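You operate a simulated robot arm through the tools that you are given. There is no shell and no other tool.

Carry out the task below with a simulated robot arm. There is one attempt and no reset: what you move stays moved.

Task
Fit each small coil with the bore ring of its size.
Fine: the card bung comes out first and goes in the red scrap bin; rings fully down.

Only the result counts: the job must be done as asked and must still hold three seconds after the hand-in. Knocking over, shifting, dropping, spilling or breaking anything else fails it.

Robot
A 6-joint arm with a two-finger parallel gripper, fixed in place. Base frame: the origin is at the foot of the arm, x ahead of it, y to its left, z up; the work surface is at about z = 0.88. Lengths are in m, angles in rad, forces in N, time in s.
Its first joint turns from -2.897 to 2.897 rad. Payload 3.91 kg.
Tool frame: the origin (TCP) lies between the finger pads and is the grasp point; the fingertips stand 0.03 m ahead of it; z points along the fingers, y is the line along which they close. The gripper opens to 0.11 m. The fingers are 0.02 m wide and 0.01 m thick; the gripper's body (0.048 by 0.112 m) begins 0.055 m behind the TCP.
Orientation is that of the tool frame in the base frame, as [roll, pitch, yaw] about the fixed x, y, z axes, in that order (R = Rz(yaw) Ry(pitch) Rx(roll)). With the fingers straight down and closing along the base's y, the tool's x points along the base's -x, its y along +y and its z along -z.

Tools
- The arm moves only by the tool play_rows. Its arguments are lists of equal length, an entry for each row: "turn": the turn, a rotation vector about the tool's x, y, z in units of 90 degrees (1.0 is 90 degrees), a list of three; "linear": the shift along the tool's x, y, z in units of 250 mm (1.0 is 250 mm), a list of three; "hand": the closure, from 0 (fully open) to 1 (shut). In form: {"turn": [[rx, ry, rz], ...], "linear": [[dx, dy, dz], ...], "hand": [hand, ...]}. A call has 1 to 20 rows; each row is the pose to reach, as a shift and turn from the pose commanded when the call began, along the tool's axes at that moment. A call with a number of a shift or a turn outside -1 to 1 is refused whole. Each row takes 0.2 s and may step no farther than 0.05 m and 0.15 rad from the row before; otherwise, or with a gripper value out of range, the whole call is refused. Where a pose cannot be reached the arm comes as near as it can. A force on the tool above 40 N (or 10 N above the force at the start of the call, whichever is more), or a blocked arm, ends the call early, and 0.2 s more pass. Each finger travels about 0.108 m/s and halts on what it meets, pressing with about 42 N; the grip force reading is that of the motor and also rises with nothing between the fingers. The clock runs only during rows and for 0.2 s after the last one: add rows that repeat a pose to give the fingers time. The reply holds the time, the measured pose of the TCP, the force on the tool along the base axes, the opening and the grip force, in the units named above and with some noise, with the torque about the TCP (base axes, N m) and any sound that the robot's microphone picked up.
- Cameras (640 x 400 px; columns grow to the right, rows downward): "scene" is fixed at [0.2227, -0.5004, 1.4628]; the picture's right is [0.31, -0.95, 0.00], its down [-0.82, -0.27, -0.51] and it looks along [0.48, 0.16, -0.86] (base axes); focal length 214 px, centre (320, 200). "wrist" rides on the gripper at [0.072, 0.017, -0.103] in the tool frame; the picture's right is [-0.23, 0.97, 0.00], its down [-0.76, -0.18, -0.62] and it looks along [-0.61, -0.14, 0.78] (tool axes); focal length 222 px, centre (320, 200). There is no depth. A picture from a camera that has moved, and an enlarged one, comes with that camera's place and axes in the base frame and with its lens. The place of the scene camera against the robot may be out by one fixed shift of up to 0.012 m in any direction.
- capture(camera): a new picture of that camera. The clock stands still meanwhile.
- inspect(camera, box): a new picture of the part [left, top, right, bottom] of that camera's present view, enlarged. The clock stands still meanwhile.
- finish_job(): hands the job in; it is judged then, once.

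Nothing tells you positions but the pictures and the camera data. Unless the task says otherwise, let go and move clear before handing in.

The tools are called as a command line: name --argument value ..., lists and objects as JSON in quotes. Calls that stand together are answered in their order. play_rows: Moves the arm, as the interface text tells. Its arguments: {"type":"object","properties":{"turn":{"type":"array","items":{"type":"array","items":{"type":"number"}}},"linear":{"type":"array","items":{"type":"array","items":{"type":"number"}}},"hand":{"type":"array","items":{"type":"number"}}},"required":["turn","linear","hand"]} The other tools are called the same way: capture (camera) takes a picture; inspect (camera, box) takes an enlarged picture of a part of a camera's view; finish_job () hands the job in.

At the start:

```text
clock: 0.0
eef_pos: [0.6391, 0.0869, 1.1799]
tcp_rot: [3.14, 0.001, 3.141]
wrist_force: [0.6, -0.1, -0.7]
torque: [0.03, 0.02, -0.02]
finger_gap: 0.1097
gripper_force: 0.0
```

scene: 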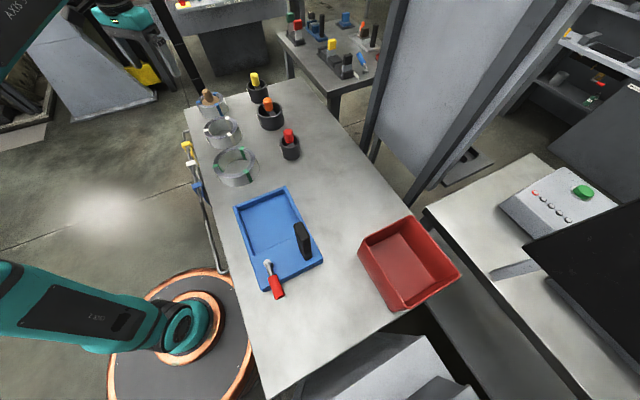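
wrist: 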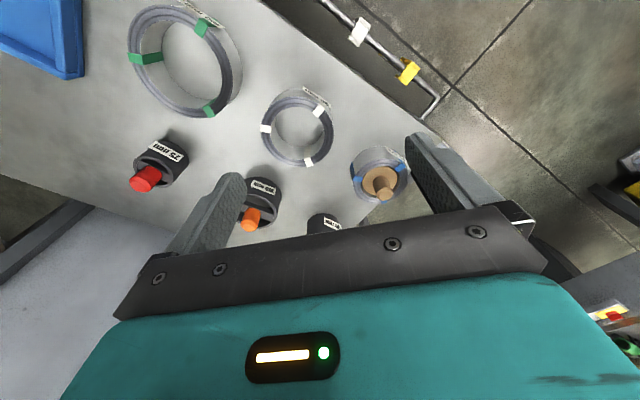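

I see three coils (large with green tape, medium with white tape, small with blue tape and a card bung) and three dark rings with red, orange and yellow knobs, plus a blue tray and a red bin. I'll look closer before moving anything.

inspect --camera "scene" --box '[180, 60, 320, 200]'

inspect --camera "wrist" --box '[220, 60, 440, 250]'

inspect --camera "wrist" --box '[100, 0, 300, 200]'

inspect --camera "scene" --box '[220, 180, 470, 330]'

```text
2.86 times, centred on (250, 130) of scene
camera zoom: at [0.2227, -0.5004, 1.4628], right [0.31, -0.95, 0.0], down [-0.82, -0.27, -0.51], along [0.48, 0.16, -0.86], focal length 613 px, centre (520, 400)
```

zoom: 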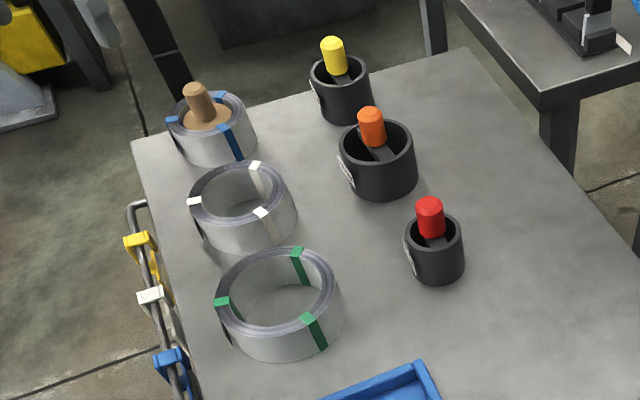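

```text
2.11 times, centred on (330, 155) of wrist
camera zoom: at [0.5664, 0.1044, 1.2836], right [0.23, 0.97, 0.0], down [0.76, -0.18, 0.62], along [0.61, -0.14, -0.78], focal length 468 px, centre (299, 295)
```

zoom: 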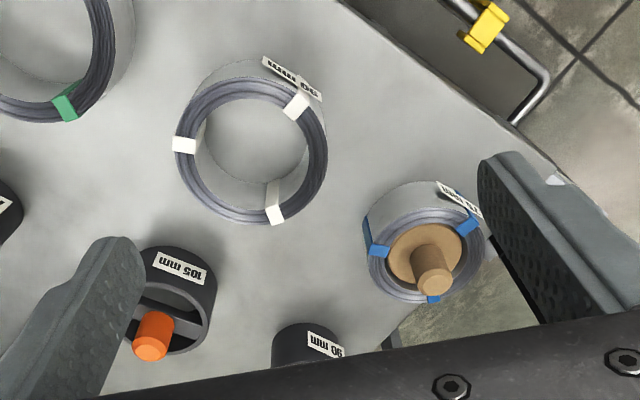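

```text
2.00 times, centred on (200, 100) of wrist
camera zoom: at [0.5664, 0.1044, 1.2836], right [0.23, 0.97, 0.0], down [0.76, -0.18, 0.62], along [0.61, -0.14, -0.78], focal length 444 px, centre (560, 400)
```

zoom: 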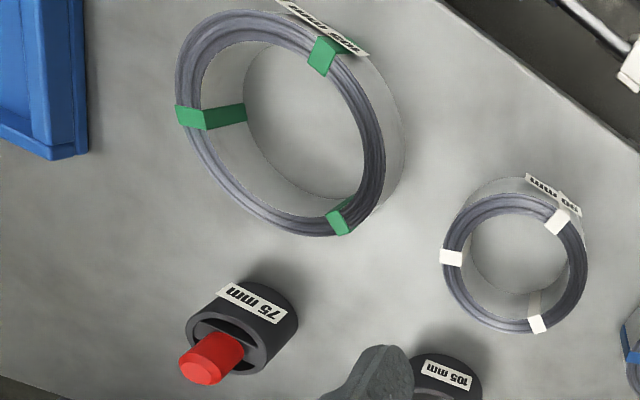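

```text
2.56 times, centred on (345, 255) of scene
camera zoom: at [0.2227, -0.5004, 1.4628], right [0.31, -0.95, 0.0], down [-0.82, -0.27, -0.51], along [0.48, 0.16, -0.86], focal length 549 px, centre (256, 59)
```

zoom: 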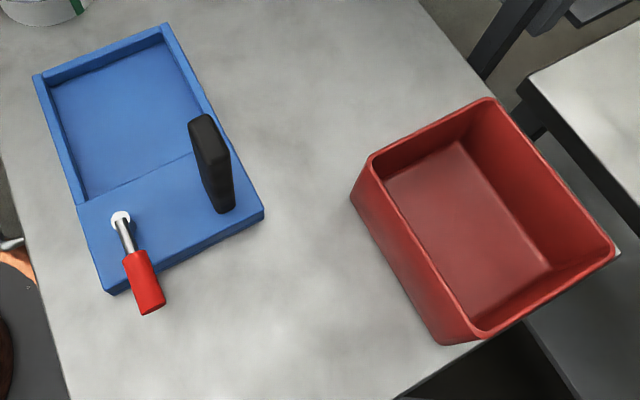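

The labels read 75 mm (red), 105 mm (orange) and 90 mm (yellow) on the rings. The coils look like 105, 90 and 75 mm, and the 75 mm one holds the bung. I'll move the camera over the large coil to confirm its label.

play_rows --turn '[[0, 0, 0], [0, 0, 0], [0, 0, 0], [0, 0, 0], [0, 0, 0]]' --linear '[[0.08, -0.1, 0.05], [0.16, -0.2, 0.1], [0.24, -0.3, 0.16], [0.32, -0.4, 0.22], [0.356, -0.468, 0.24]]' --hand '[0, 0, 0, 0, 0]'

capture --camera "wrist"

inspect --camera "wrist" --box '[200, 30, 440, 180]'

```text
clock: 1.2
eef_pos: [0.5498, -0.0288, 1.1185]
tcp_rot: [-3.142, 0.003, 3.141]
wrist_force: [1.6, -0.6, 0.4]
torque: [-0.03, 0.0, -0.02]
finger_gap: 0.11
gripper_force: 0.1
```

```text
taken
camera wrist: at [0.4778, -0.0115, 1.2224], right [0.23, 0.97, 0.0], down [0.76, -0.18, 0.62], along [0.61, -0.14, -0.78], focal length 222 px, centre (320, 200)
```

wrist: 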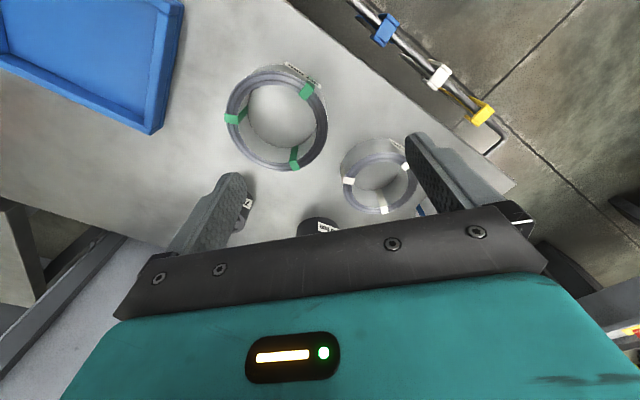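

```text
2.67 times, centred on (320, 105) of wrist
camera zoom: at [0.4778, -0.0115, 1.2224], right [0.23, 0.97, 0.0], down [0.76, -0.18, 0.62], along [0.61, -0.14, -0.78], focal length 592 px, centre (320, 453)
```

zoom: 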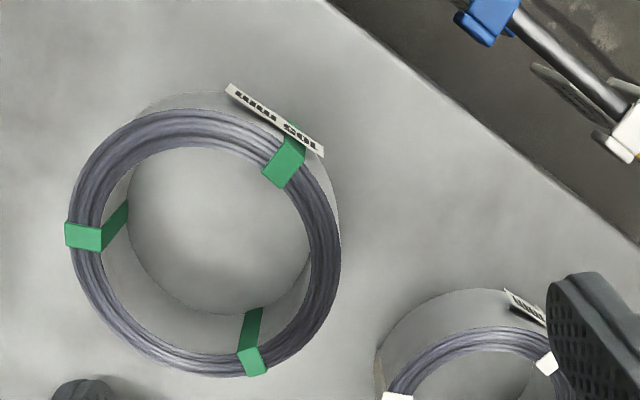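

The large coil reads 105 mm, with its centre at about (0.564, -0.088) and its top at about z = 0.934. Next I'll go over the small blue-taped coil with the bung, at about (0.827, 0.164), to locate it precisely.

play_rows --turn '[[0, 0, 0], [0, 0, 0], [0, 0, 0], [0, 0, 0], [0, 0, 0]]' --linear '[[-0.12, 0.08, 0], [-0.24, 0.16, 0], [-0.36, 0.24, 0], [-0.48, 0.32, 0], [-0.56, 0.4, 0]]' --hand '[0, 0, 0, 0, 0]'

capture --camera "wrist"

inspect --camera "wrist" --box '[200, 60, 440, 210]'

```text
clock: 2.4
eef_pos: [0.6886, 0.0725, 1.1186]
tcp_rot: [3.14, 0.002, -3.141]
wrist_force: [-0.8, -0.8, 1.5]
torque: [0.02, -0.05, 0.01]
finger_gap: 0.11
gripper_force: 0.0
```

```text
taken
camera wrist: at [0.615, 0.0895, 1.2226], right [0.23, 0.97, 0.0], down [0.76, -0.18, 0.62], along [0.61, -0.14, -0.78], focal length 222 px, centre (320, 200)
```

wrist: 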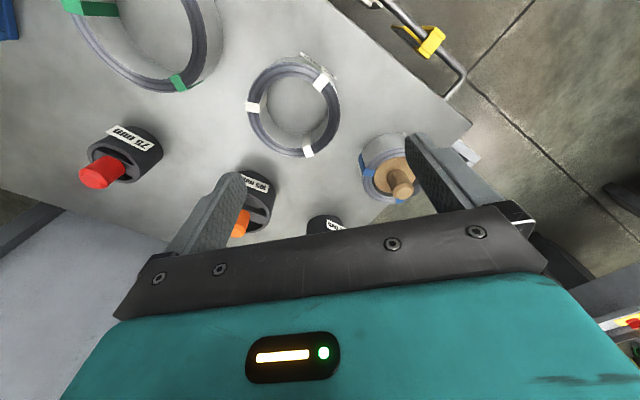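

```text
2.67 times, centred on (320, 135) of wrist
camera zoom: at [0.615, 0.0895, 1.2226], right [0.23, 0.97, 0.0], down [0.76, -0.18, 0.62], along [0.61, -0.14, -0.78], focal length 592 px, centre (320, 373)
```

zoom: 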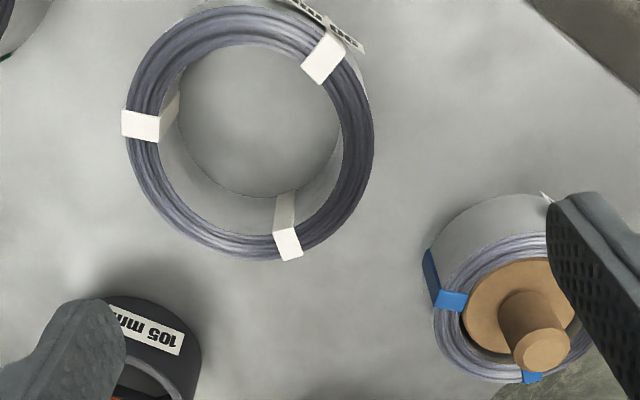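

The 90 mm coil is at about (0.694, 0.038), and the bung's peg is at about (0.818, 0.160) with its top near z = 0.978. I'll hover above the bung for a closer look.

play_rows --turn '[[0, 0, 0], [0, 0, 0], [0, 0, 0], [0, 0, 0], [0, 0, 0]]' --linear '[[-0.13, 0.09, 0.04], [-0.26, 0.18, 0.09], [-0.39, 0.27, 0.15], [-0.516, 0.35, 0.2], [-0.516, 0.35, 0.232]]' --hand '[0, 0, 0, 0, 0]'

capture --camera "wrist"

inspect --camera "wrist" --box '[200, 60, 440, 210]'

inspect --camera "scene" --box '[170, 70, 270, 140]'

```text
clock: 3.6
eef_pos: [0.8205, 0.1588, 1.0586]
tcp_rot: [3.14, 0.001, -3.141]
wrist_force: [-0.2, 0.2, -0.2]
torque: [0.03, 0.0, 0.0]
finger_gap: 0.11
gripper_force: 0.1
```

```text
taken
camera wrist: at [0.7477, 0.1759, 1.1633], right [0.23, 0.97, 0.0], down [0.76, -0.18, 0.62], along [0.61, -0.14, -0.78], focal length 222 px, centre (320, 200)
```

wrist: 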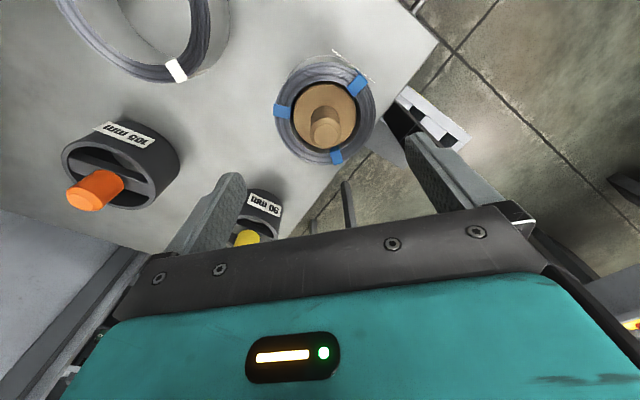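

```text
2.67 times, centred on (320, 135) of wrist
camera zoom: at [0.7477, 0.1759, 1.1633], right [0.23, 0.97, 0.0], down [0.76, -0.18, 0.62], along [0.61, -0.14, -0.78], focal length 592 px, centre (320, 373)
```

zoom: 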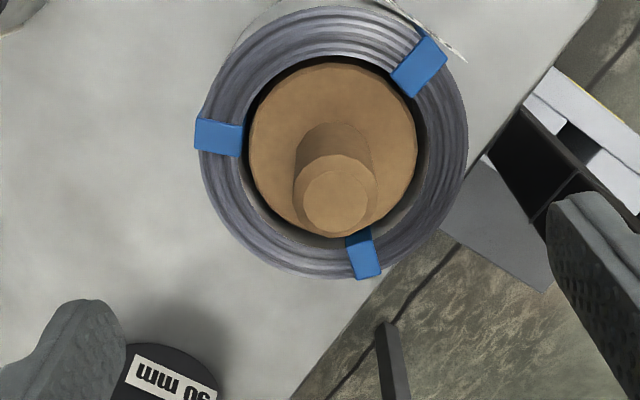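

```text
5.71 times, centred on (220, 105) of scene
camera zoom: at [0.2227, -0.5004, 1.4628], right [0.31, -0.95, 0.0], down [-0.82, -0.27, -0.51], along [0.48, 0.16, -0.86], focal length 1226 px, centre (891, 743)
```

zoom: 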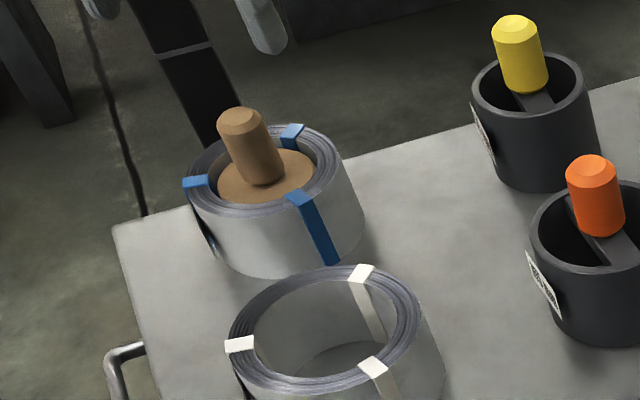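

The bung is a loose disc in the 75 mm coil with a 28 mm peg at about (0.823, 0.164). I'll partly close the gripper, come straight down over the peg and grip it, keeping the fingertips just above the coil top.

play_rows --turn '[[0, 0, 0], [0, 0, 0], [0, 0, 0], [0, 0, 0], [0, 0, 0]]' --linear '[[-0.012, 0.02, 0], [-0.012, 0.02, 0.1], [-0.012, 0.02, 0.2], [-0.012, 0.02, 0.25], [-0.012, 0.02, 0.25]]' --hand '[0.36, 0.36, 0.36, 0.36, 0.36]'

capture --camera "wrist"

inspect --camera "scene" --box '[170, 60, 290, 150]'

```text
clock: 4.8
eef_pos: [0.8221, 0.162, 0.9988]
tcp_rot: [3.141, 0.004, 3.141]
wrist_force: [0.0, -0.4, 0.1]
torque: [0.02, 0.0, 0.02]
finger_gap: 0.0704
gripper_force: 0.1
```

```text
taken
camera wrist: at [0.7498, 0.1797, 1.1028], right [0.23, 0.97, 0.0], down [0.76, -0.18, 0.62], along [0.61, -0.14, -0.78], focal length 222 px, centre (320, 200)
```

wrist: 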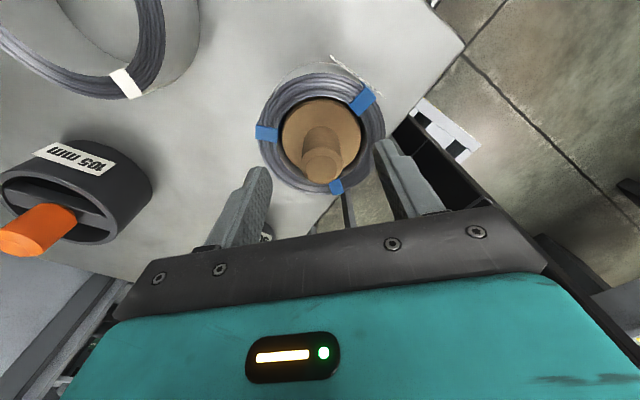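

```text
4.44 times, centred on (230, 105) of scene
camera zoom: at [0.2227, -0.5004, 1.4628], right [0.31, -0.95, 0.0], down [-0.82, -0.27, -0.51], along [0.48, 0.16, -0.86], focal length 953 px, centre (720, 622)
```

zoom: 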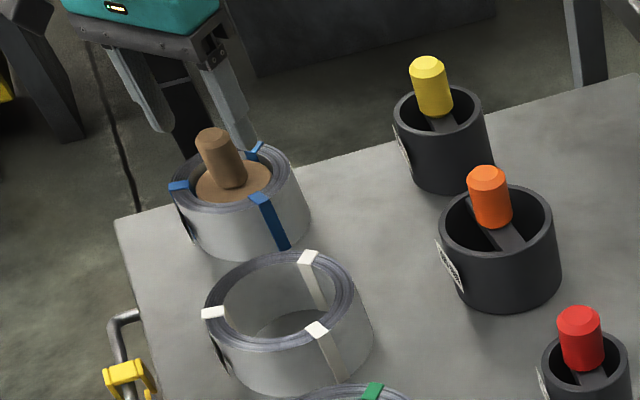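

The peg sits centred between the fingertips. I'll zoom in to check the fore-aft alignment before the last part of the descent.

inspect --camera "wrist" --box '[240, 60, 400, 220]'

```text
2.50 times, centred on (320, 140) of wrist
camera zoom: at [0.7498, 0.1797, 1.1028], right [0.23, 0.97, 0.0], down [0.76, -0.18, 0.62], along [0.61, -0.14, -0.78], focal length 555 px, centre (320, 350)
```

zoom: 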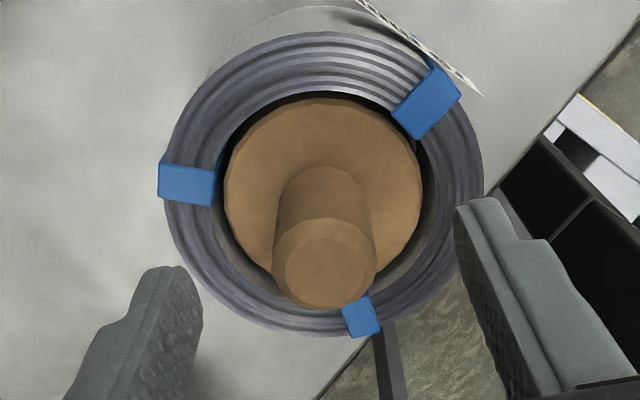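

The peg is at about y = 0.164, so I'll nudge 2 mm in y, descend 27 mm and close on it.

play_rows --turn '[[0, 0, 0], [0, 0, 0], [0, 0, 0], [0, 0, 0], [0, 0, 0], [0, 0, 0]]' --linear '[[-0.004, 0.007, 0.05], [-0.004, 0.007, 0.108], [-0.004, 0.007, 0.108], [-0.004, 0.007, 0.108], [-0.004, 0.007, 0.108], [-0.004, 0.007, 0.108]]' --hand '[0.36, 0.36, 0.6, 0.8, 0.8, 0.8]'

capture --camera "wrist"

inspect --camera "scene" --box '[170, 60, 290, 150]'

```text
clock: 6.2
eef_pos: [0.8231, 0.1646, 0.9728]
tcp_rot: [3.139, 0.002, -3.141]
wrist_force: [0.3, 0.2, -0.2]
torque: [0.0, -0.01, -0.01]
finger_gap: 0.0289
gripper_force: 42.0
```

```text
taken
camera wrist: at [0.751, 0.1818, 1.0763], right [0.23, 0.97, 0.0], down [0.76, -0.18, 0.62], along [0.61, -0.14, -0.78], focal length 222 px, centre (320, 200)
```

wrist: 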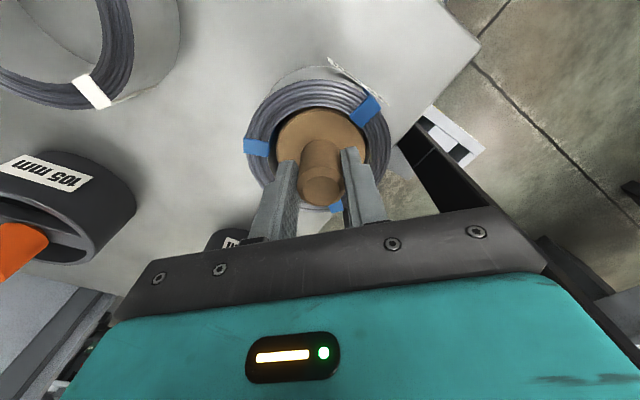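

```text
4.44 times, centred on (230, 105) of scene
camera zoom: at [0.2227, -0.5004, 1.4628], right [0.31, -0.95, 0.0], down [-0.82, -0.27, -0.51], along [0.48, 0.16, -0.86], focal length 953 px, centre (720, 622)
```

zoom: 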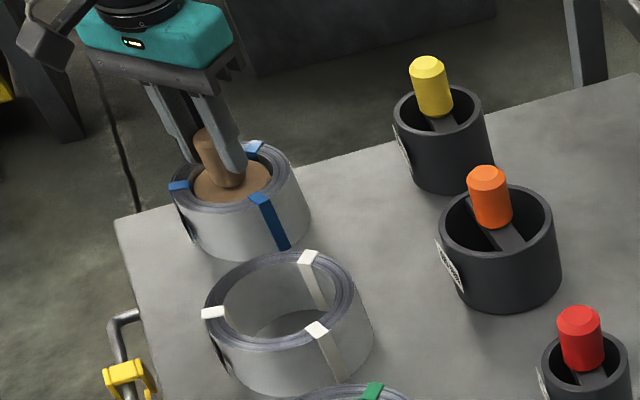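

I have the peg gripped with a 29 mm opening. I'll lift the bung slowly straight up and check that the coil stays put.

play_rows --turn '[[0, 0, 0], [0, 0, 0], [0, 0, 0], [0, 0, 0], [0, 0, 0], [0, 0, 0], [0, 0, 0], [0, 0, 0]]' --linear '[[0, 0, -0.02], [0, 0, -0.06], [0, 0, -0.12], [0, 0, -0.2], [0, 0, -0.3], [0, 0, -0.44], [0, 0, -0.6], [0, 0, -0.68]]' --hand '[0.8, 0.8, 0.8, 0.8, 0.8, 0.8, 0.8, 0.8]'

capture --camera "wrist"

capture --camera "scene"

```text
clock: 8.0
eef_pos: [0.8226, 0.1653, 1.1438]
tcp_rot: [3.14, 0.001, -3.141]
wrist_force: [0.2, 0.8, -0.1]
torque: [-0.03, 0.0, 0.01]
finger_gap: 0.022
gripper_force: 0.1
```

```text
taken
camera wrist: at [0.7503, 0.1817, 1.2469], right [0.23, 0.97, 0.0], down [0.76, -0.18, 0.62], along [0.61, -0.14, -0.78], focal length 222 px, centre (320, 200)
```

wrist: 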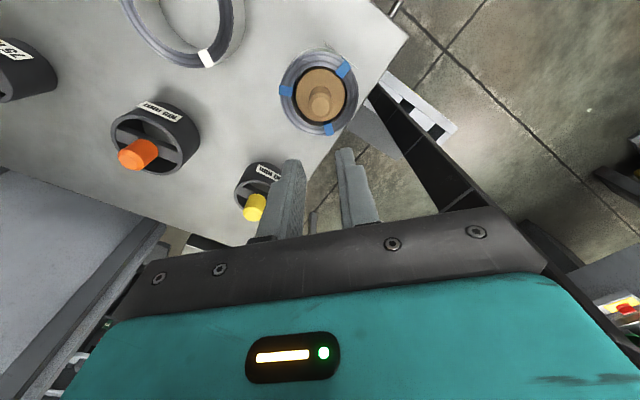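

```text
taken
```

scene: 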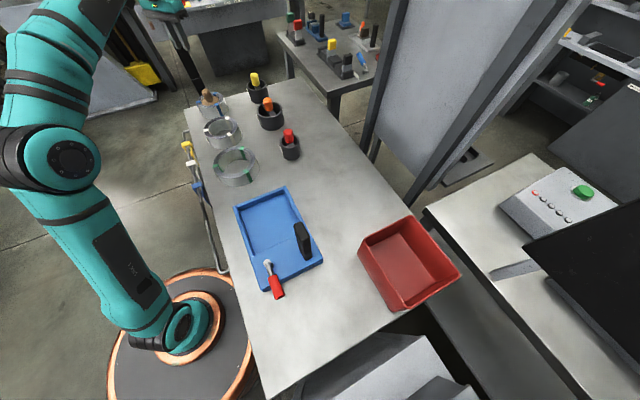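

The grip slipped and the bung is still in the coil, though it looks undisturbed. I'll zoom in to check it and work out a deeper grip.

inspect --camera "wrist" --box '[250, 30, 400, 150]'

inspect --camera "scene" --box '[180, 75, 250, 130]'

```text
3.33 times, centred on (325, 90) of wrist
camera zoom: at [0.7503, 0.1817, 1.2469], right [0.23, 0.97, 0.0], down [0.76, -0.18, 0.62], along [0.61, -0.14, -0.78], focal length 740 px, centre (303, 567)
```

zoom: 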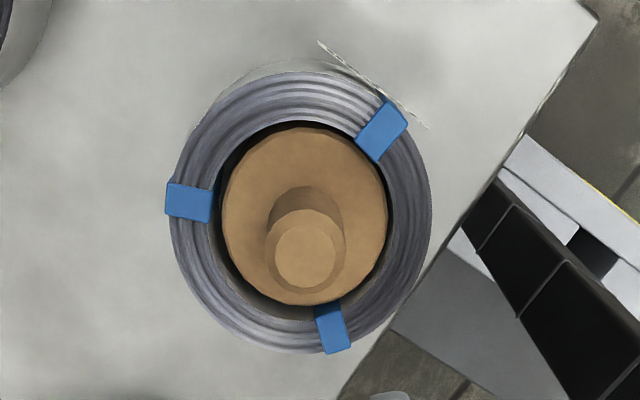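

```text
7.27 times, centred on (215, 102) of scene
camera zoom: at [0.2227, -0.5004, 1.4628], right [0.31, -0.95, 0.0], down [-0.82, -0.27, -0.51], along [0.48, 0.16, -0.86], focal length 1560 px, centre (1084, 909)
```

zoom: 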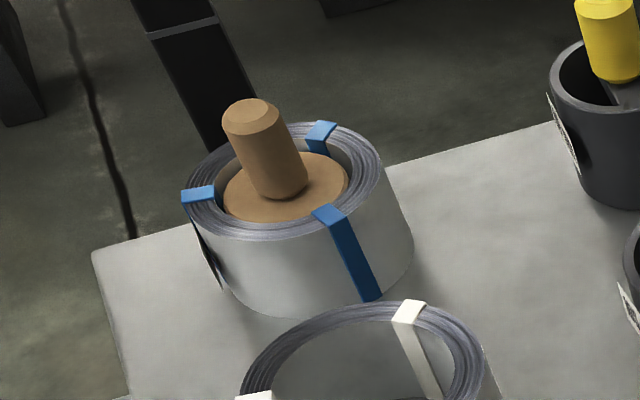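

The coil hasn't moved, and the bung is seated slightly below the coil's top edge. I'll go back down with a narrower opening, grip lower with full closure, and pull in small steps while watching the force.

play_rows --turn '[[0, 0, 0], [0, 0, 0], [0, 0, 0], [0, 0, 0], [0, 0, 0], [0, 0, 0]]' --linear '[[-0.008, 0.001, 0.14], [-0.008, 0.001, 0.3], [-0.008, 0.001, 0.46], [-0.008, 0.001, 0.58], [-0.008, 0.001, 0.64], [-0.008, 0.001, 0.64]]' --hand '[0.55, 0.55, 0.55, 0.55, 0.55, 0.55]'

inspect --camera "wrist" --box '[240, 60, 400, 220]'

```text
clock: 9.4
eef_pos: [0.825, 0.1639, 0.9824]
tcp_rot: [3.14, 0.003, -3.141]
wrist_force: [0.8, -0.1, -0.9]
torque: [0.0, 0.0, -0.01]
finger_gap: 0.0495
gripper_force: 0.0
```

```text
2.50 times, centred on (320, 140) of wrist
camera zoom: at [0.7529, 0.1813, 1.0857], right [0.23, 0.97, 0.0], down [0.76, -0.18, 0.62], along [0.61, -0.14, -0.78], focal length 555 px, centre (320, 350)
```

zoom: 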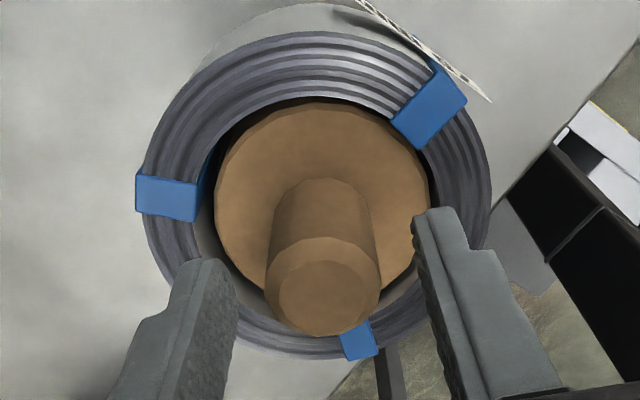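

The peg is centred again, with its top near z = 0.969. I'll descend another 17 mm and close fully.

play_rows --turn '[[0, 0, 0], [0, 0, 0], [0, 0, 0], [0, 0, 0], [0, 0, 0], [0, 0, 0]]' --linear '[[0, 0.002, 0.03], [0, 0.002, 0.066], [0, 0.002, 0.066], [0, 0.002, 0.066], [0, 0.002, 0.066], [0, 0.002, 0.066]]' --hand '[0.55, 0.6, 0.7, 1, 1, 1]'

inspect --camera "wrist" --box '[240, 60, 400, 220]'

play_rows --turn '[[0, 0, 0], [0, 0, 0], [0, 0, 0]]' --linear '[[0, 0, -0.006], [0, 0, -0.012], [0, 0, -0.02]]' --hand '[1, 1, 1]'

inspect --camera "wrist" --box '[240, 60, 400, 220]'

```text
clock: 10.8
eef_pos: [0.8261, 0.1656, 0.967]
tcp_rot: [3.14, 0.001, 3.141]
wrist_force: [-0.6, -1.6, 0.5]
torque: [-0.06, -0.03, 0.0]
finger_gap: 0.029
gripper_force: 42.1
```

```text
2.50 times, centred on (320, 140) of wrist
camera zoom: at [0.7529, 0.1823, 1.07], right [0.23, 0.97, 0.0], down [0.76, -0.18, 0.62], along [0.61, -0.14, -0.78], focal length 555 px, centre (320, 350)
```

zoom: 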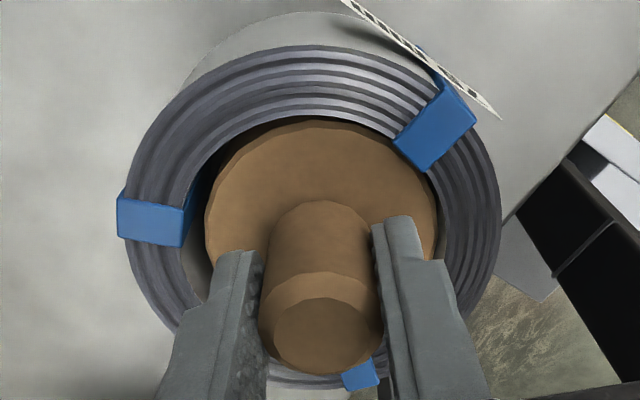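

```text
clock: 11.6
eef_pos: [0.8267, 0.1654, 0.9709]
tcp_rot: [3.141, 0.001, -3.141]
wrist_force: [0.3, -0.3, -0.5]
torque: [0.03, -0.04, -0.01]
finger_gap: 0.0287
gripper_force: 41.5
```

```text
2.50 times, centred on (320, 140) of wrist
camera zoom: at [0.7533, 0.183, 1.0743], right [0.23, 0.97, 0.0], down [0.76, -0.18, 0.62], along [0.61, -0.14, -0.78], focal length 555 px, centre (320, 350)
```

zoom: 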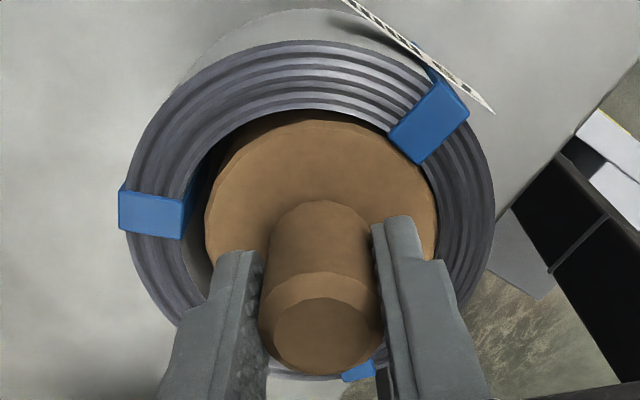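

The bung is rising with the gripper, with no resistance. I'll keep lifting gently.

play_rows --turn '[[0, 0, 0], [0, 0, 0], [0, 0, 0], [0, 0, 0], [0, 0, 0], [0, 0, 0], [0, 0, 0], [0, 0, 0]]' --linear '[[0, 0, -0.015], [0, 0, -0.04], [0, 0, -0.07], [0, 0, -0.1], [0, 0, -0.13], [0, 0, -0.16], [0, 0, -0.19], [0, 0, -0.21]]' --hand '[1, 1, 1, 1, 1, 1, 1, 1]'

capture --camera "wrist"

inspect --camera "scene" --box '[170, 50, 290, 150]'

```text
clock: 13.4
eef_pos: [0.8241, 0.1651, 1.0247]
tcp_rot: [3.141, 0.002, 3.14]
wrist_force: [-0.2, -0.2, 0.7]
torque: [-0.01, 0.0, 0.0]
finger_gap: 0.0287
gripper_force: 42.3
```

```text
taken
camera wrist: at [0.7523, 0.1825, 1.1277], right [0.23, 0.97, 0.0], down [0.76, -0.18, 0.62], along [0.61, -0.14, -0.78], focal length 222 px, centre (320, 200)
```

wrist: 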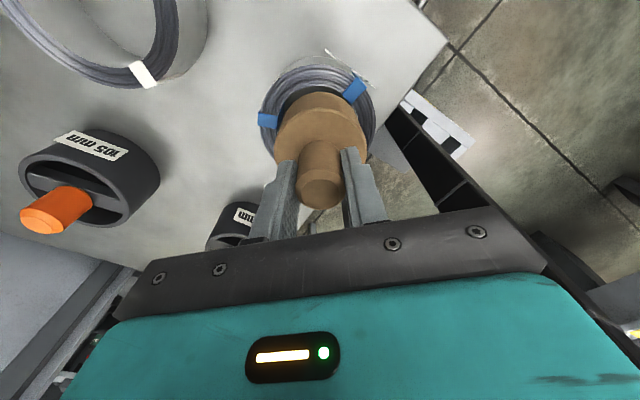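

```text
4.00 times, centred on (230, 100) of scene
camera zoom: at [0.2227, -0.5004, 1.4628], right [0.31, -0.95, 0.0], down [-0.82, -0.27, -0.51], along [0.48, 0.16, -0.86], focal length 858 px, centre (680, 600)
```

zoom: 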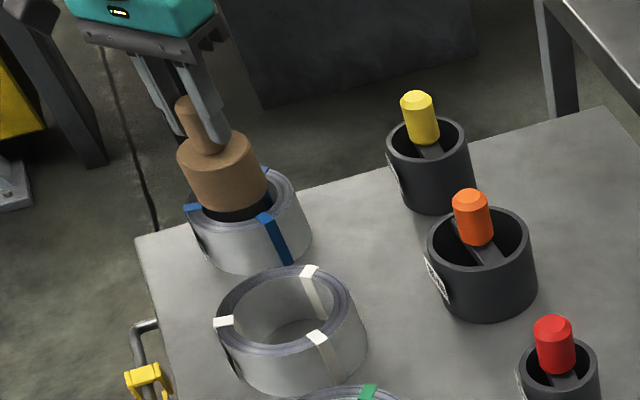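

The bung has come out cleanly and the coil has not moved. I'll lift to a safe height and carry it towards the red bin, whose centre is at about (0.414, -0.649).

play_rows --turn '[[0, 0, 0], [0, 0, 0], [0, 0, 0], [0, 0, 0], [0, 0, 0], [0, 0, 0], [0, 0, 0], [0, 0, 0]]' --linear '[[0, 0, -0.04], [0, 0, -0.12], [0, 0, -0.22], [0, 0, -0.34], [0, 0, -0.46], [0, 0, -0.58], [0, 0, -0.67], [0, 0, -0.7]]' --hand '[1, 1, 1, 1, 1, 1, 1, 1]'

inspect --camera "wrist" --box '[220, 40, 420, 240]'

```text
clock: 15.2
eef_pos: [0.8248, 0.1675, 1.1999]
tcp_rot: [3.138, 0.002, 3.141]
wrist_force: [-0.3, 0.3, -0.6]
torque: [-0.01, -0.04, 0.0]
finger_gap: 0.0288
gripper_force: 42.2
```

```text
2.00 times, centred on (320, 140) of wrist
camera zoom: at [0.7522, 0.184, 1.3024], right [0.23, 0.97, 0.0], down [0.76, -0.18, 0.62], along [0.61, -0.14, -0.78], focal length 444 px, centre (320, 320)
```

zoom: 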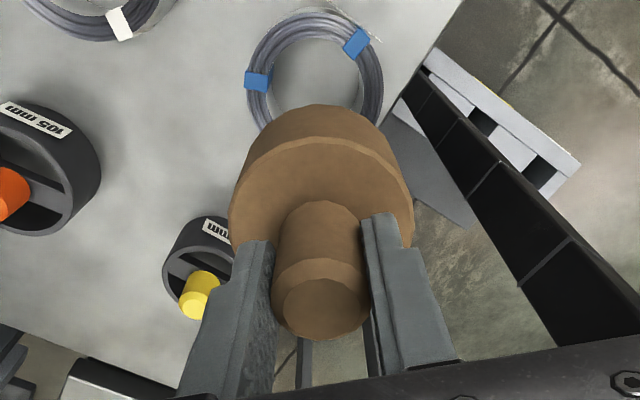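

The grip is holding and the bore is empty. Now I'll carry the bung to the bin in stages.

play_rows --turn '[[0, 0, 0], [0, 0, 0], [0, 0, 0], [0, 0, 0], [0, 0, 0], [0, 0, 0], [0, 0, 0], [0, 0, 0]]' --linear '[[0.025, -0.05, 0], [0.075, -0.15, 0], [0.15, -0.29, 0], [0.225, -0.44, 0], [0.3, -0.59, 0], [0.36, -0.71, 0], [0.4, -0.79, 0], [0.411, -0.815, 0]]' --hand '[1, 1, 1, 1, 1, 1, 1, 1]'

play_rows --turn '[[0, 0, 0], [0, 0, 0], [0, 0, 0], [0, 0, 0], [0, 0, 0], [0, 0, 0], [0, 0, 0], [0, 0, 0]]' --linear '[[0.025, -0.05, 0], [0.075, -0.15, 0], [0.15, -0.29, 0], [0.225, -0.44, 0], [0.3, -0.59, 0], [0.36, -0.71, 0], [0.4, -0.79, 0], [0.411, -0.815, 0]]' --hand '[1, 1, 1, 1, 1, 1, 1, 1]'

capture --camera "wrist"

capture --camera "scene"

```text
clock: 17.0
eef_pos: [0.7223, -0.0395, 1.199]
tcp_rot: [3.138, 0.001, -3.14]
wrist_force: [-0.5, -0.4, -0.2]
torque: [-0.02, 0.01, -0.02]
finger_gap: 0.0286
gripper_force: 41.8
```

```text
clock: 18.8
eef_pos: [0.6189, -0.2434, 1.1992]
tcp_rot: [3.141, 0.0, -3.14]
wrist_force: [-0.2, -0.1, -0.7]
torque: [-0.02, -0.03, 0.02]
finger_gap: 0.0288
gripper_force: 41.6
```

```text
taken
camera wrist: at [0.5468, -0.2254, 1.3026], right [0.23, 0.97, 0.0], down [0.76, -0.18, 0.62], along [0.61, -0.14, -0.78], focal length 222 px, centre (320, 200)
```

wrist: 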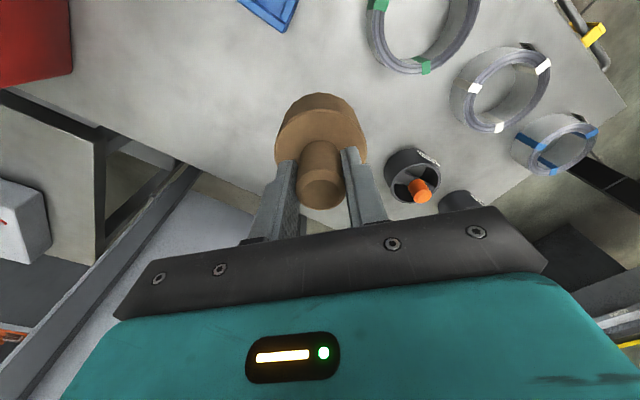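

```text
taken
```

scene: 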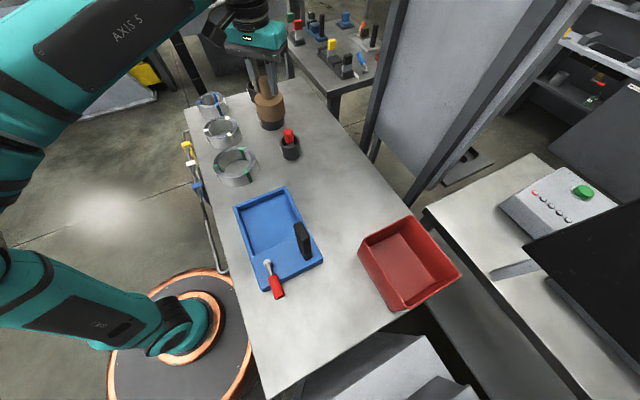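

The grip is still solid, so I'll continue to the bin.

play_rows --turn '[[0, 0, 0], [0, 0, 0], [0, 0, 0], [0, 0, 0], [0, 0, 0], [0, 0, 0], [0, 0, 0], [0, 0, 0]]' --linear '[[0.025, -0.05, 0], [0.075, -0.15, 0], [0.15, -0.29, 0], [0.225, -0.44, 0], [0.3, -0.59, 0], [0.36, -0.71, 0], [0.4, -0.79, 0], [0.411, -0.815, 0]]' --hand '[1, 1, 1, 1, 1, 1, 1, 1]'

capture --camera "wrist"

capture --camera "scene"

```text
clock: 20.6
eef_pos: [0.5185, -0.4463, 1.1985]
tcp_rot: [3.14, 0.001, 3.141]
wrist_force: [0.3, -0.2, -0.3]
torque: [0.0, 0.02, 0.01]
finger_gap: 0.0288
gripper_force: 41.9
```

```text
taken
camera wrist: at [0.4444, -0.4299, 1.3019], right [0.23, 0.97, 0.0], down [0.76, -0.18, 0.62], along [0.61, -0.14, -0.78], focal length 222 px, centre (320, 200)
```

wrist: 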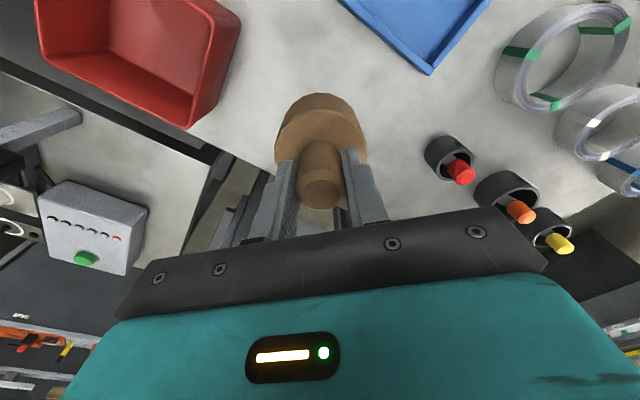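

```text
taken
```

scene: 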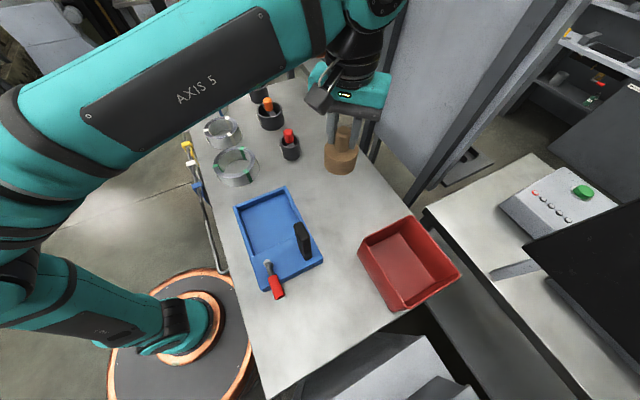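

The bin rim corners from both cameras agree, giving a centre of about (0.412, -0.650). I'll take the last carry step to above it.

play_rows --turn '[[0, 0, 0], [0, 0, 0], [0, 0, 0], [0, 0, 0], [0, 0, 0], [0, 0, 0], [0, 0, 0], [0, 0, 0]]' --linear '[[0.025, -0.05, 0], [0.075, -0.15, 0], [0.15, -0.29, 0], [0.225, -0.44, 0], [0.3, -0.59, 0], [0.36, -0.71, 0], [0.4, -0.79, 0], [0.418, -0.815, 0]]' --hand '[1, 1, 1, 1, 1, 1, 1, 1]'

capture --camera "wrist"

capture --camera "scene"

```text
clock: 22.4
eef_pos: [0.4146, -0.6486, 1.1963]
tcp_rot: [3.141, 0.001, -3.142]
wrist_force: [-0.4, -0.3, -0.9]
torque: [-0.04, 0.02, -0.01]
finger_gap: 0.0288
gripper_force: 42.1
```

```text
taken
camera wrist: at [0.3403, -0.6327, 1.3005], right [0.23, 0.97, 0.0], down [0.76, -0.18, 0.62], along [0.61, -0.14, -0.78], focal length 222 px, centre (320, 200)
```

wrist: 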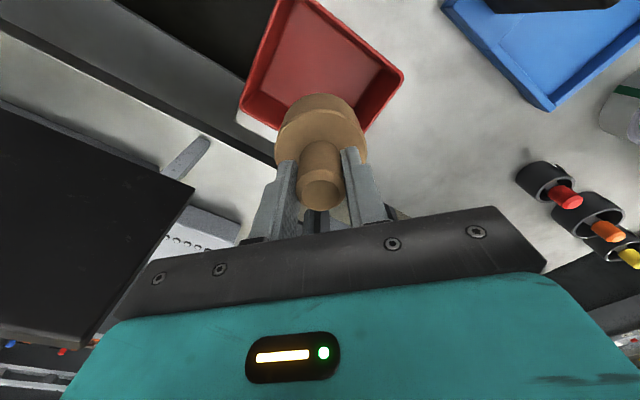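

```text
taken
```

scene: 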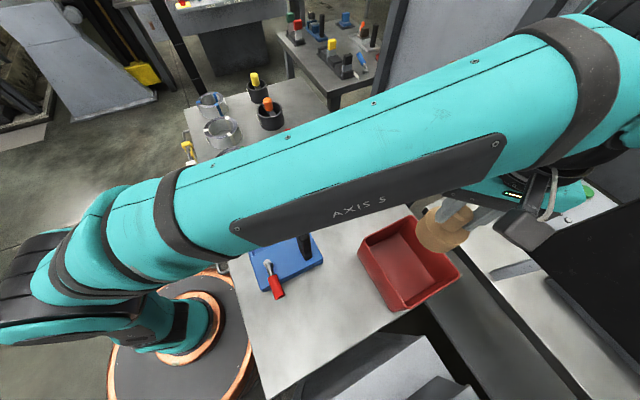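

The bung is right above the bin. A black monitor corner shows up on the left of the wrist view, so before going down I'll check how close it is.

inspect --camera "wrist" --box '[0, 80, 320, 400]'

inspect --camera "scene" --box '[340, 140, 640, 360]'

play_rows --turn '[[0, 0, 0], [0, 0, 0], [0, 0, 0], [0, 0, 0]]' --linear '[[0, 0.04, 0], [0, 0.12, 0], [0, 0.22, 0], [0, 0.28, 0]]' --hand '[1, 1, 1, 1]'

capture --camera "wrist"

```text
1.25 times, centred on (160, 240) of wrist
camera zoom: at [0.3403, -0.6327, 1.3005], right [0.23, 0.97, 0.0], down [0.76, -0.18, 0.62], along [0.61, -0.14, -0.78], focal length 278 px, centre (520, 150)
```

zoom: 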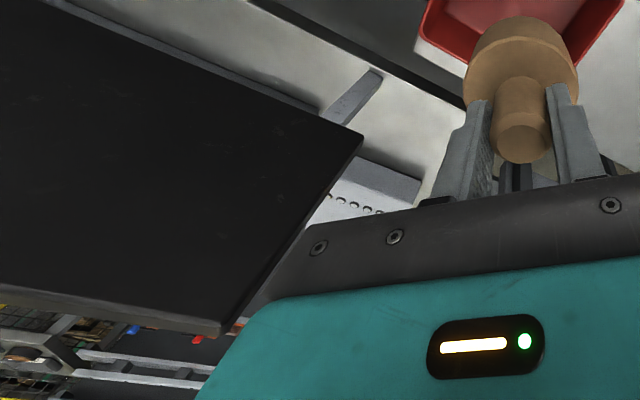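

```text
1.82 times, centred on (490, 250) of scene
camera zoom: at [0.2227, -0.5004, 1.4628], right [0.31, -0.95, 0.0], down [-0.82, -0.27, -0.51], along [0.48, 0.16, -0.86], focal length 390 px, centre (11, 109)
```

zoom: 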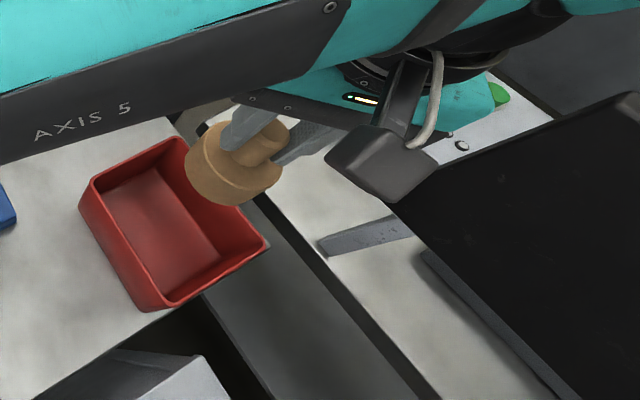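

```text
clock: 23.4
eef_pos: [0.4124, -0.5795, 1.1975]
tcp_rot: [3.141, 0.001, 3.139]
wrist_force: [1.2, -0.4, -1.1]
torque: [0.05, 0.02, -0.03]
finger_gap: 0.0288
gripper_force: 42.4
```

```text
taken
camera wrist: at [0.3389, -0.5626, 1.3007], right [0.23, 0.97, 0.0], down [0.76, -0.18, 0.62], along [0.61, -0.14, -0.78], focal length 222 px, centre (320, 200)
```

wrist: 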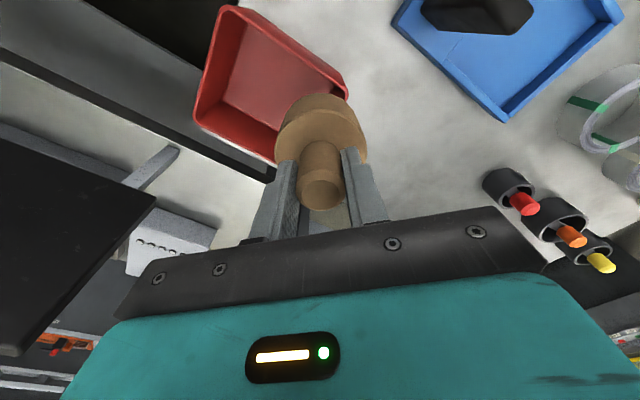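

Parallax puts the monitor corner at about (0.50, -0.88, 1.0), well clear. I'll return over the bin centre and lower the bung in.

play_rows --turn '[[0, 0, 0], [0, 0, 0], [0, 0, 0], [0, 0, 0], [0, 0, 0], [0, 0, 0], [0, 0, 0], [0, 0, 0], [0, 0, 0], [0, 0, 0]]' --linear '[[0, -0.06, 0], [0, -0.16, 0], [0, -0.26, 0], [0, -0.296, 0], [0, -0.296, 0.08], [0, -0.296, 0.2], [0, -0.296, 0.33], [0, -0.296, 0.46], [0, -0.296, 0.58], [0, -0.296, 0.64]]' --hand '[1, 1, 1, 1, 1, 1, 1, 1, 1, 1]'

capture --camera "wrist"

inspect --camera "scene" --box '[340, 140, 540, 320]'

```text
clock: 25.6
eef_pos: [0.411, -0.6559, 1.0365]
tcp_rot: [3.141, 0.002, 3.141]
wrist_force: [-0.6, 0.8, -0.5]
torque: [-0.06, -0.01, -0.02]
finger_gap: 0.0287
gripper_force: 42.0
```

```text
taken
camera wrist: at [0.338, -0.6376, 1.1402], right [0.23, 0.97, 0.0], down [0.76, -0.18, 0.62], along [0.61, -0.14, -0.78], focal length 222 px, centre (320, 200)
```

wrist: 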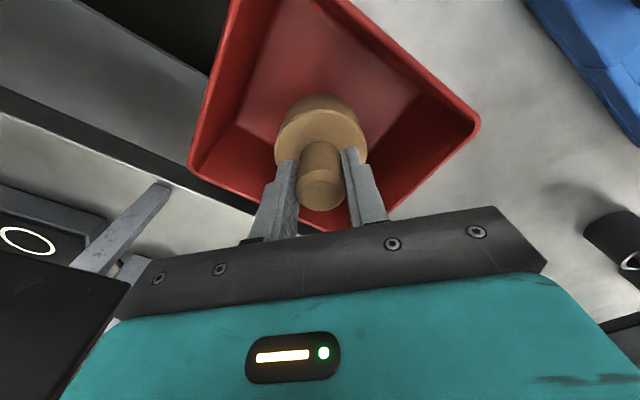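

```text
2.22 times, centred on (440, 230) of scene
camera zoom: at [0.2227, -0.5004, 1.4628], right [0.31, -0.95, 0.0], down [-0.82, -0.27, -0.51], along [0.48, 0.16, -0.86], focal length 477 px, centre (53, 133)
```

zoom: 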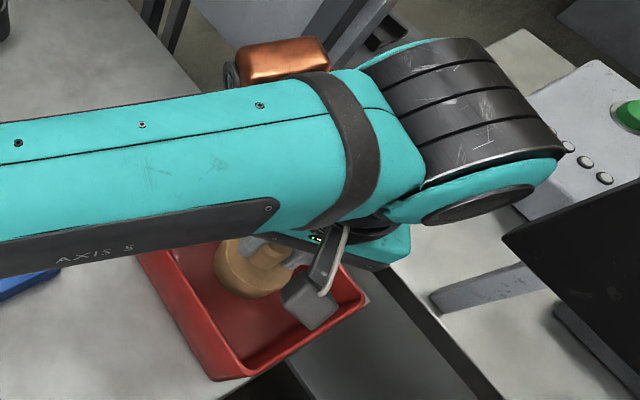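

The bung is inside the bin outline with its base still above the floor. I'll lower it another 52 mm and release.

play_rows --turn '[[0, 0, 0], [0, 0, 0], [0, 0, 0], [0, 0, 0], [0, 0, 0], [0, 0, 0]]' --linear '[[0, 0, 0.06], [0, 0, 0.12], [0, 0, 0.17], [0, 0, 0.2], [0, 0, 0.21], [0, 0, 0.21]]' --hand '[1, 1, 1, 1, 1, 1]'

capture --camera "wrist"

```text
clock: 27.0
eef_pos: [0.4119, -0.6547, 0.985]
tcp_rot: [3.138, 0.003, -3.141]
wrist_force: [0.4, 0.2, -0.1]
torque: [0.01, -0.01, -0.01]
finger_gap: 0.0289
gripper_force: 41.9
```

```text
taken
camera wrist: at [0.3398, -0.6369, 1.0886], right [0.23, 0.97, 0.0], down [0.76, -0.18, 0.62], along [0.61, -0.14, -0.78], focal length 222 px, centre (320, 200)
```

wrist: 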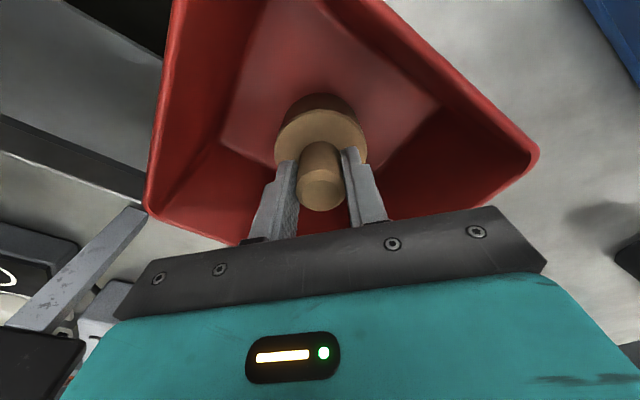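

The bung sits over the bin floor. I'll lower it the last few millimetres, open modestly and back straight up.

play_rows --turn '[[0, 0, 0], [0, 0, 0], [0, 0, 0], [0, 0, 0], [0, 0, 0], [0, 0, 0], [0, 0, 0], [0, 0, 0], [0, 0, 0], [0, 0, 0]]' --linear '[[0, 0, 0.015], [0, 0, 0.03], [0, 0, 0.03], [0, 0, 0.03], [0, 0, 0.03], [0, 0, 0.03], [0, 0, -0.05], [0, 0, -0.2], [0, 0, -0.4], [0, 0, -0.6]]' --hand '[1, 1, 0.6, 0.45, 0.45, 0.45, 0.45, 0.45, 0.45, 0.45]'

capture --camera "wrist"

```text
clock: 29.2
eef_pos: [0.4129, -0.6554, 1.1353]
tcp_rot: [3.14, 0.002, -3.141]
wrist_force: [0.7, 0.0, -0.7]
torque: [0.02, 0.02, 0.02]
finger_gap: 0.0605
gripper_force: 0.1
```

```text
taken
camera wrist: at [0.3396, -0.6384, 1.2388], right [0.23, 0.97, 0.0], down [0.76, -0.18, 0.62], along [0.61, -0.14, -0.78], focal length 222 px, centre (320, 200)
```

wrist: 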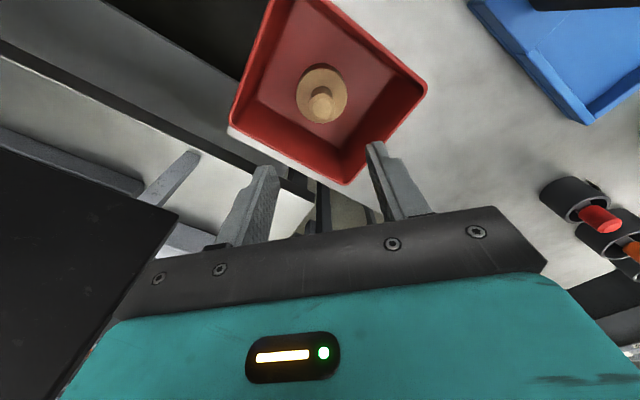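

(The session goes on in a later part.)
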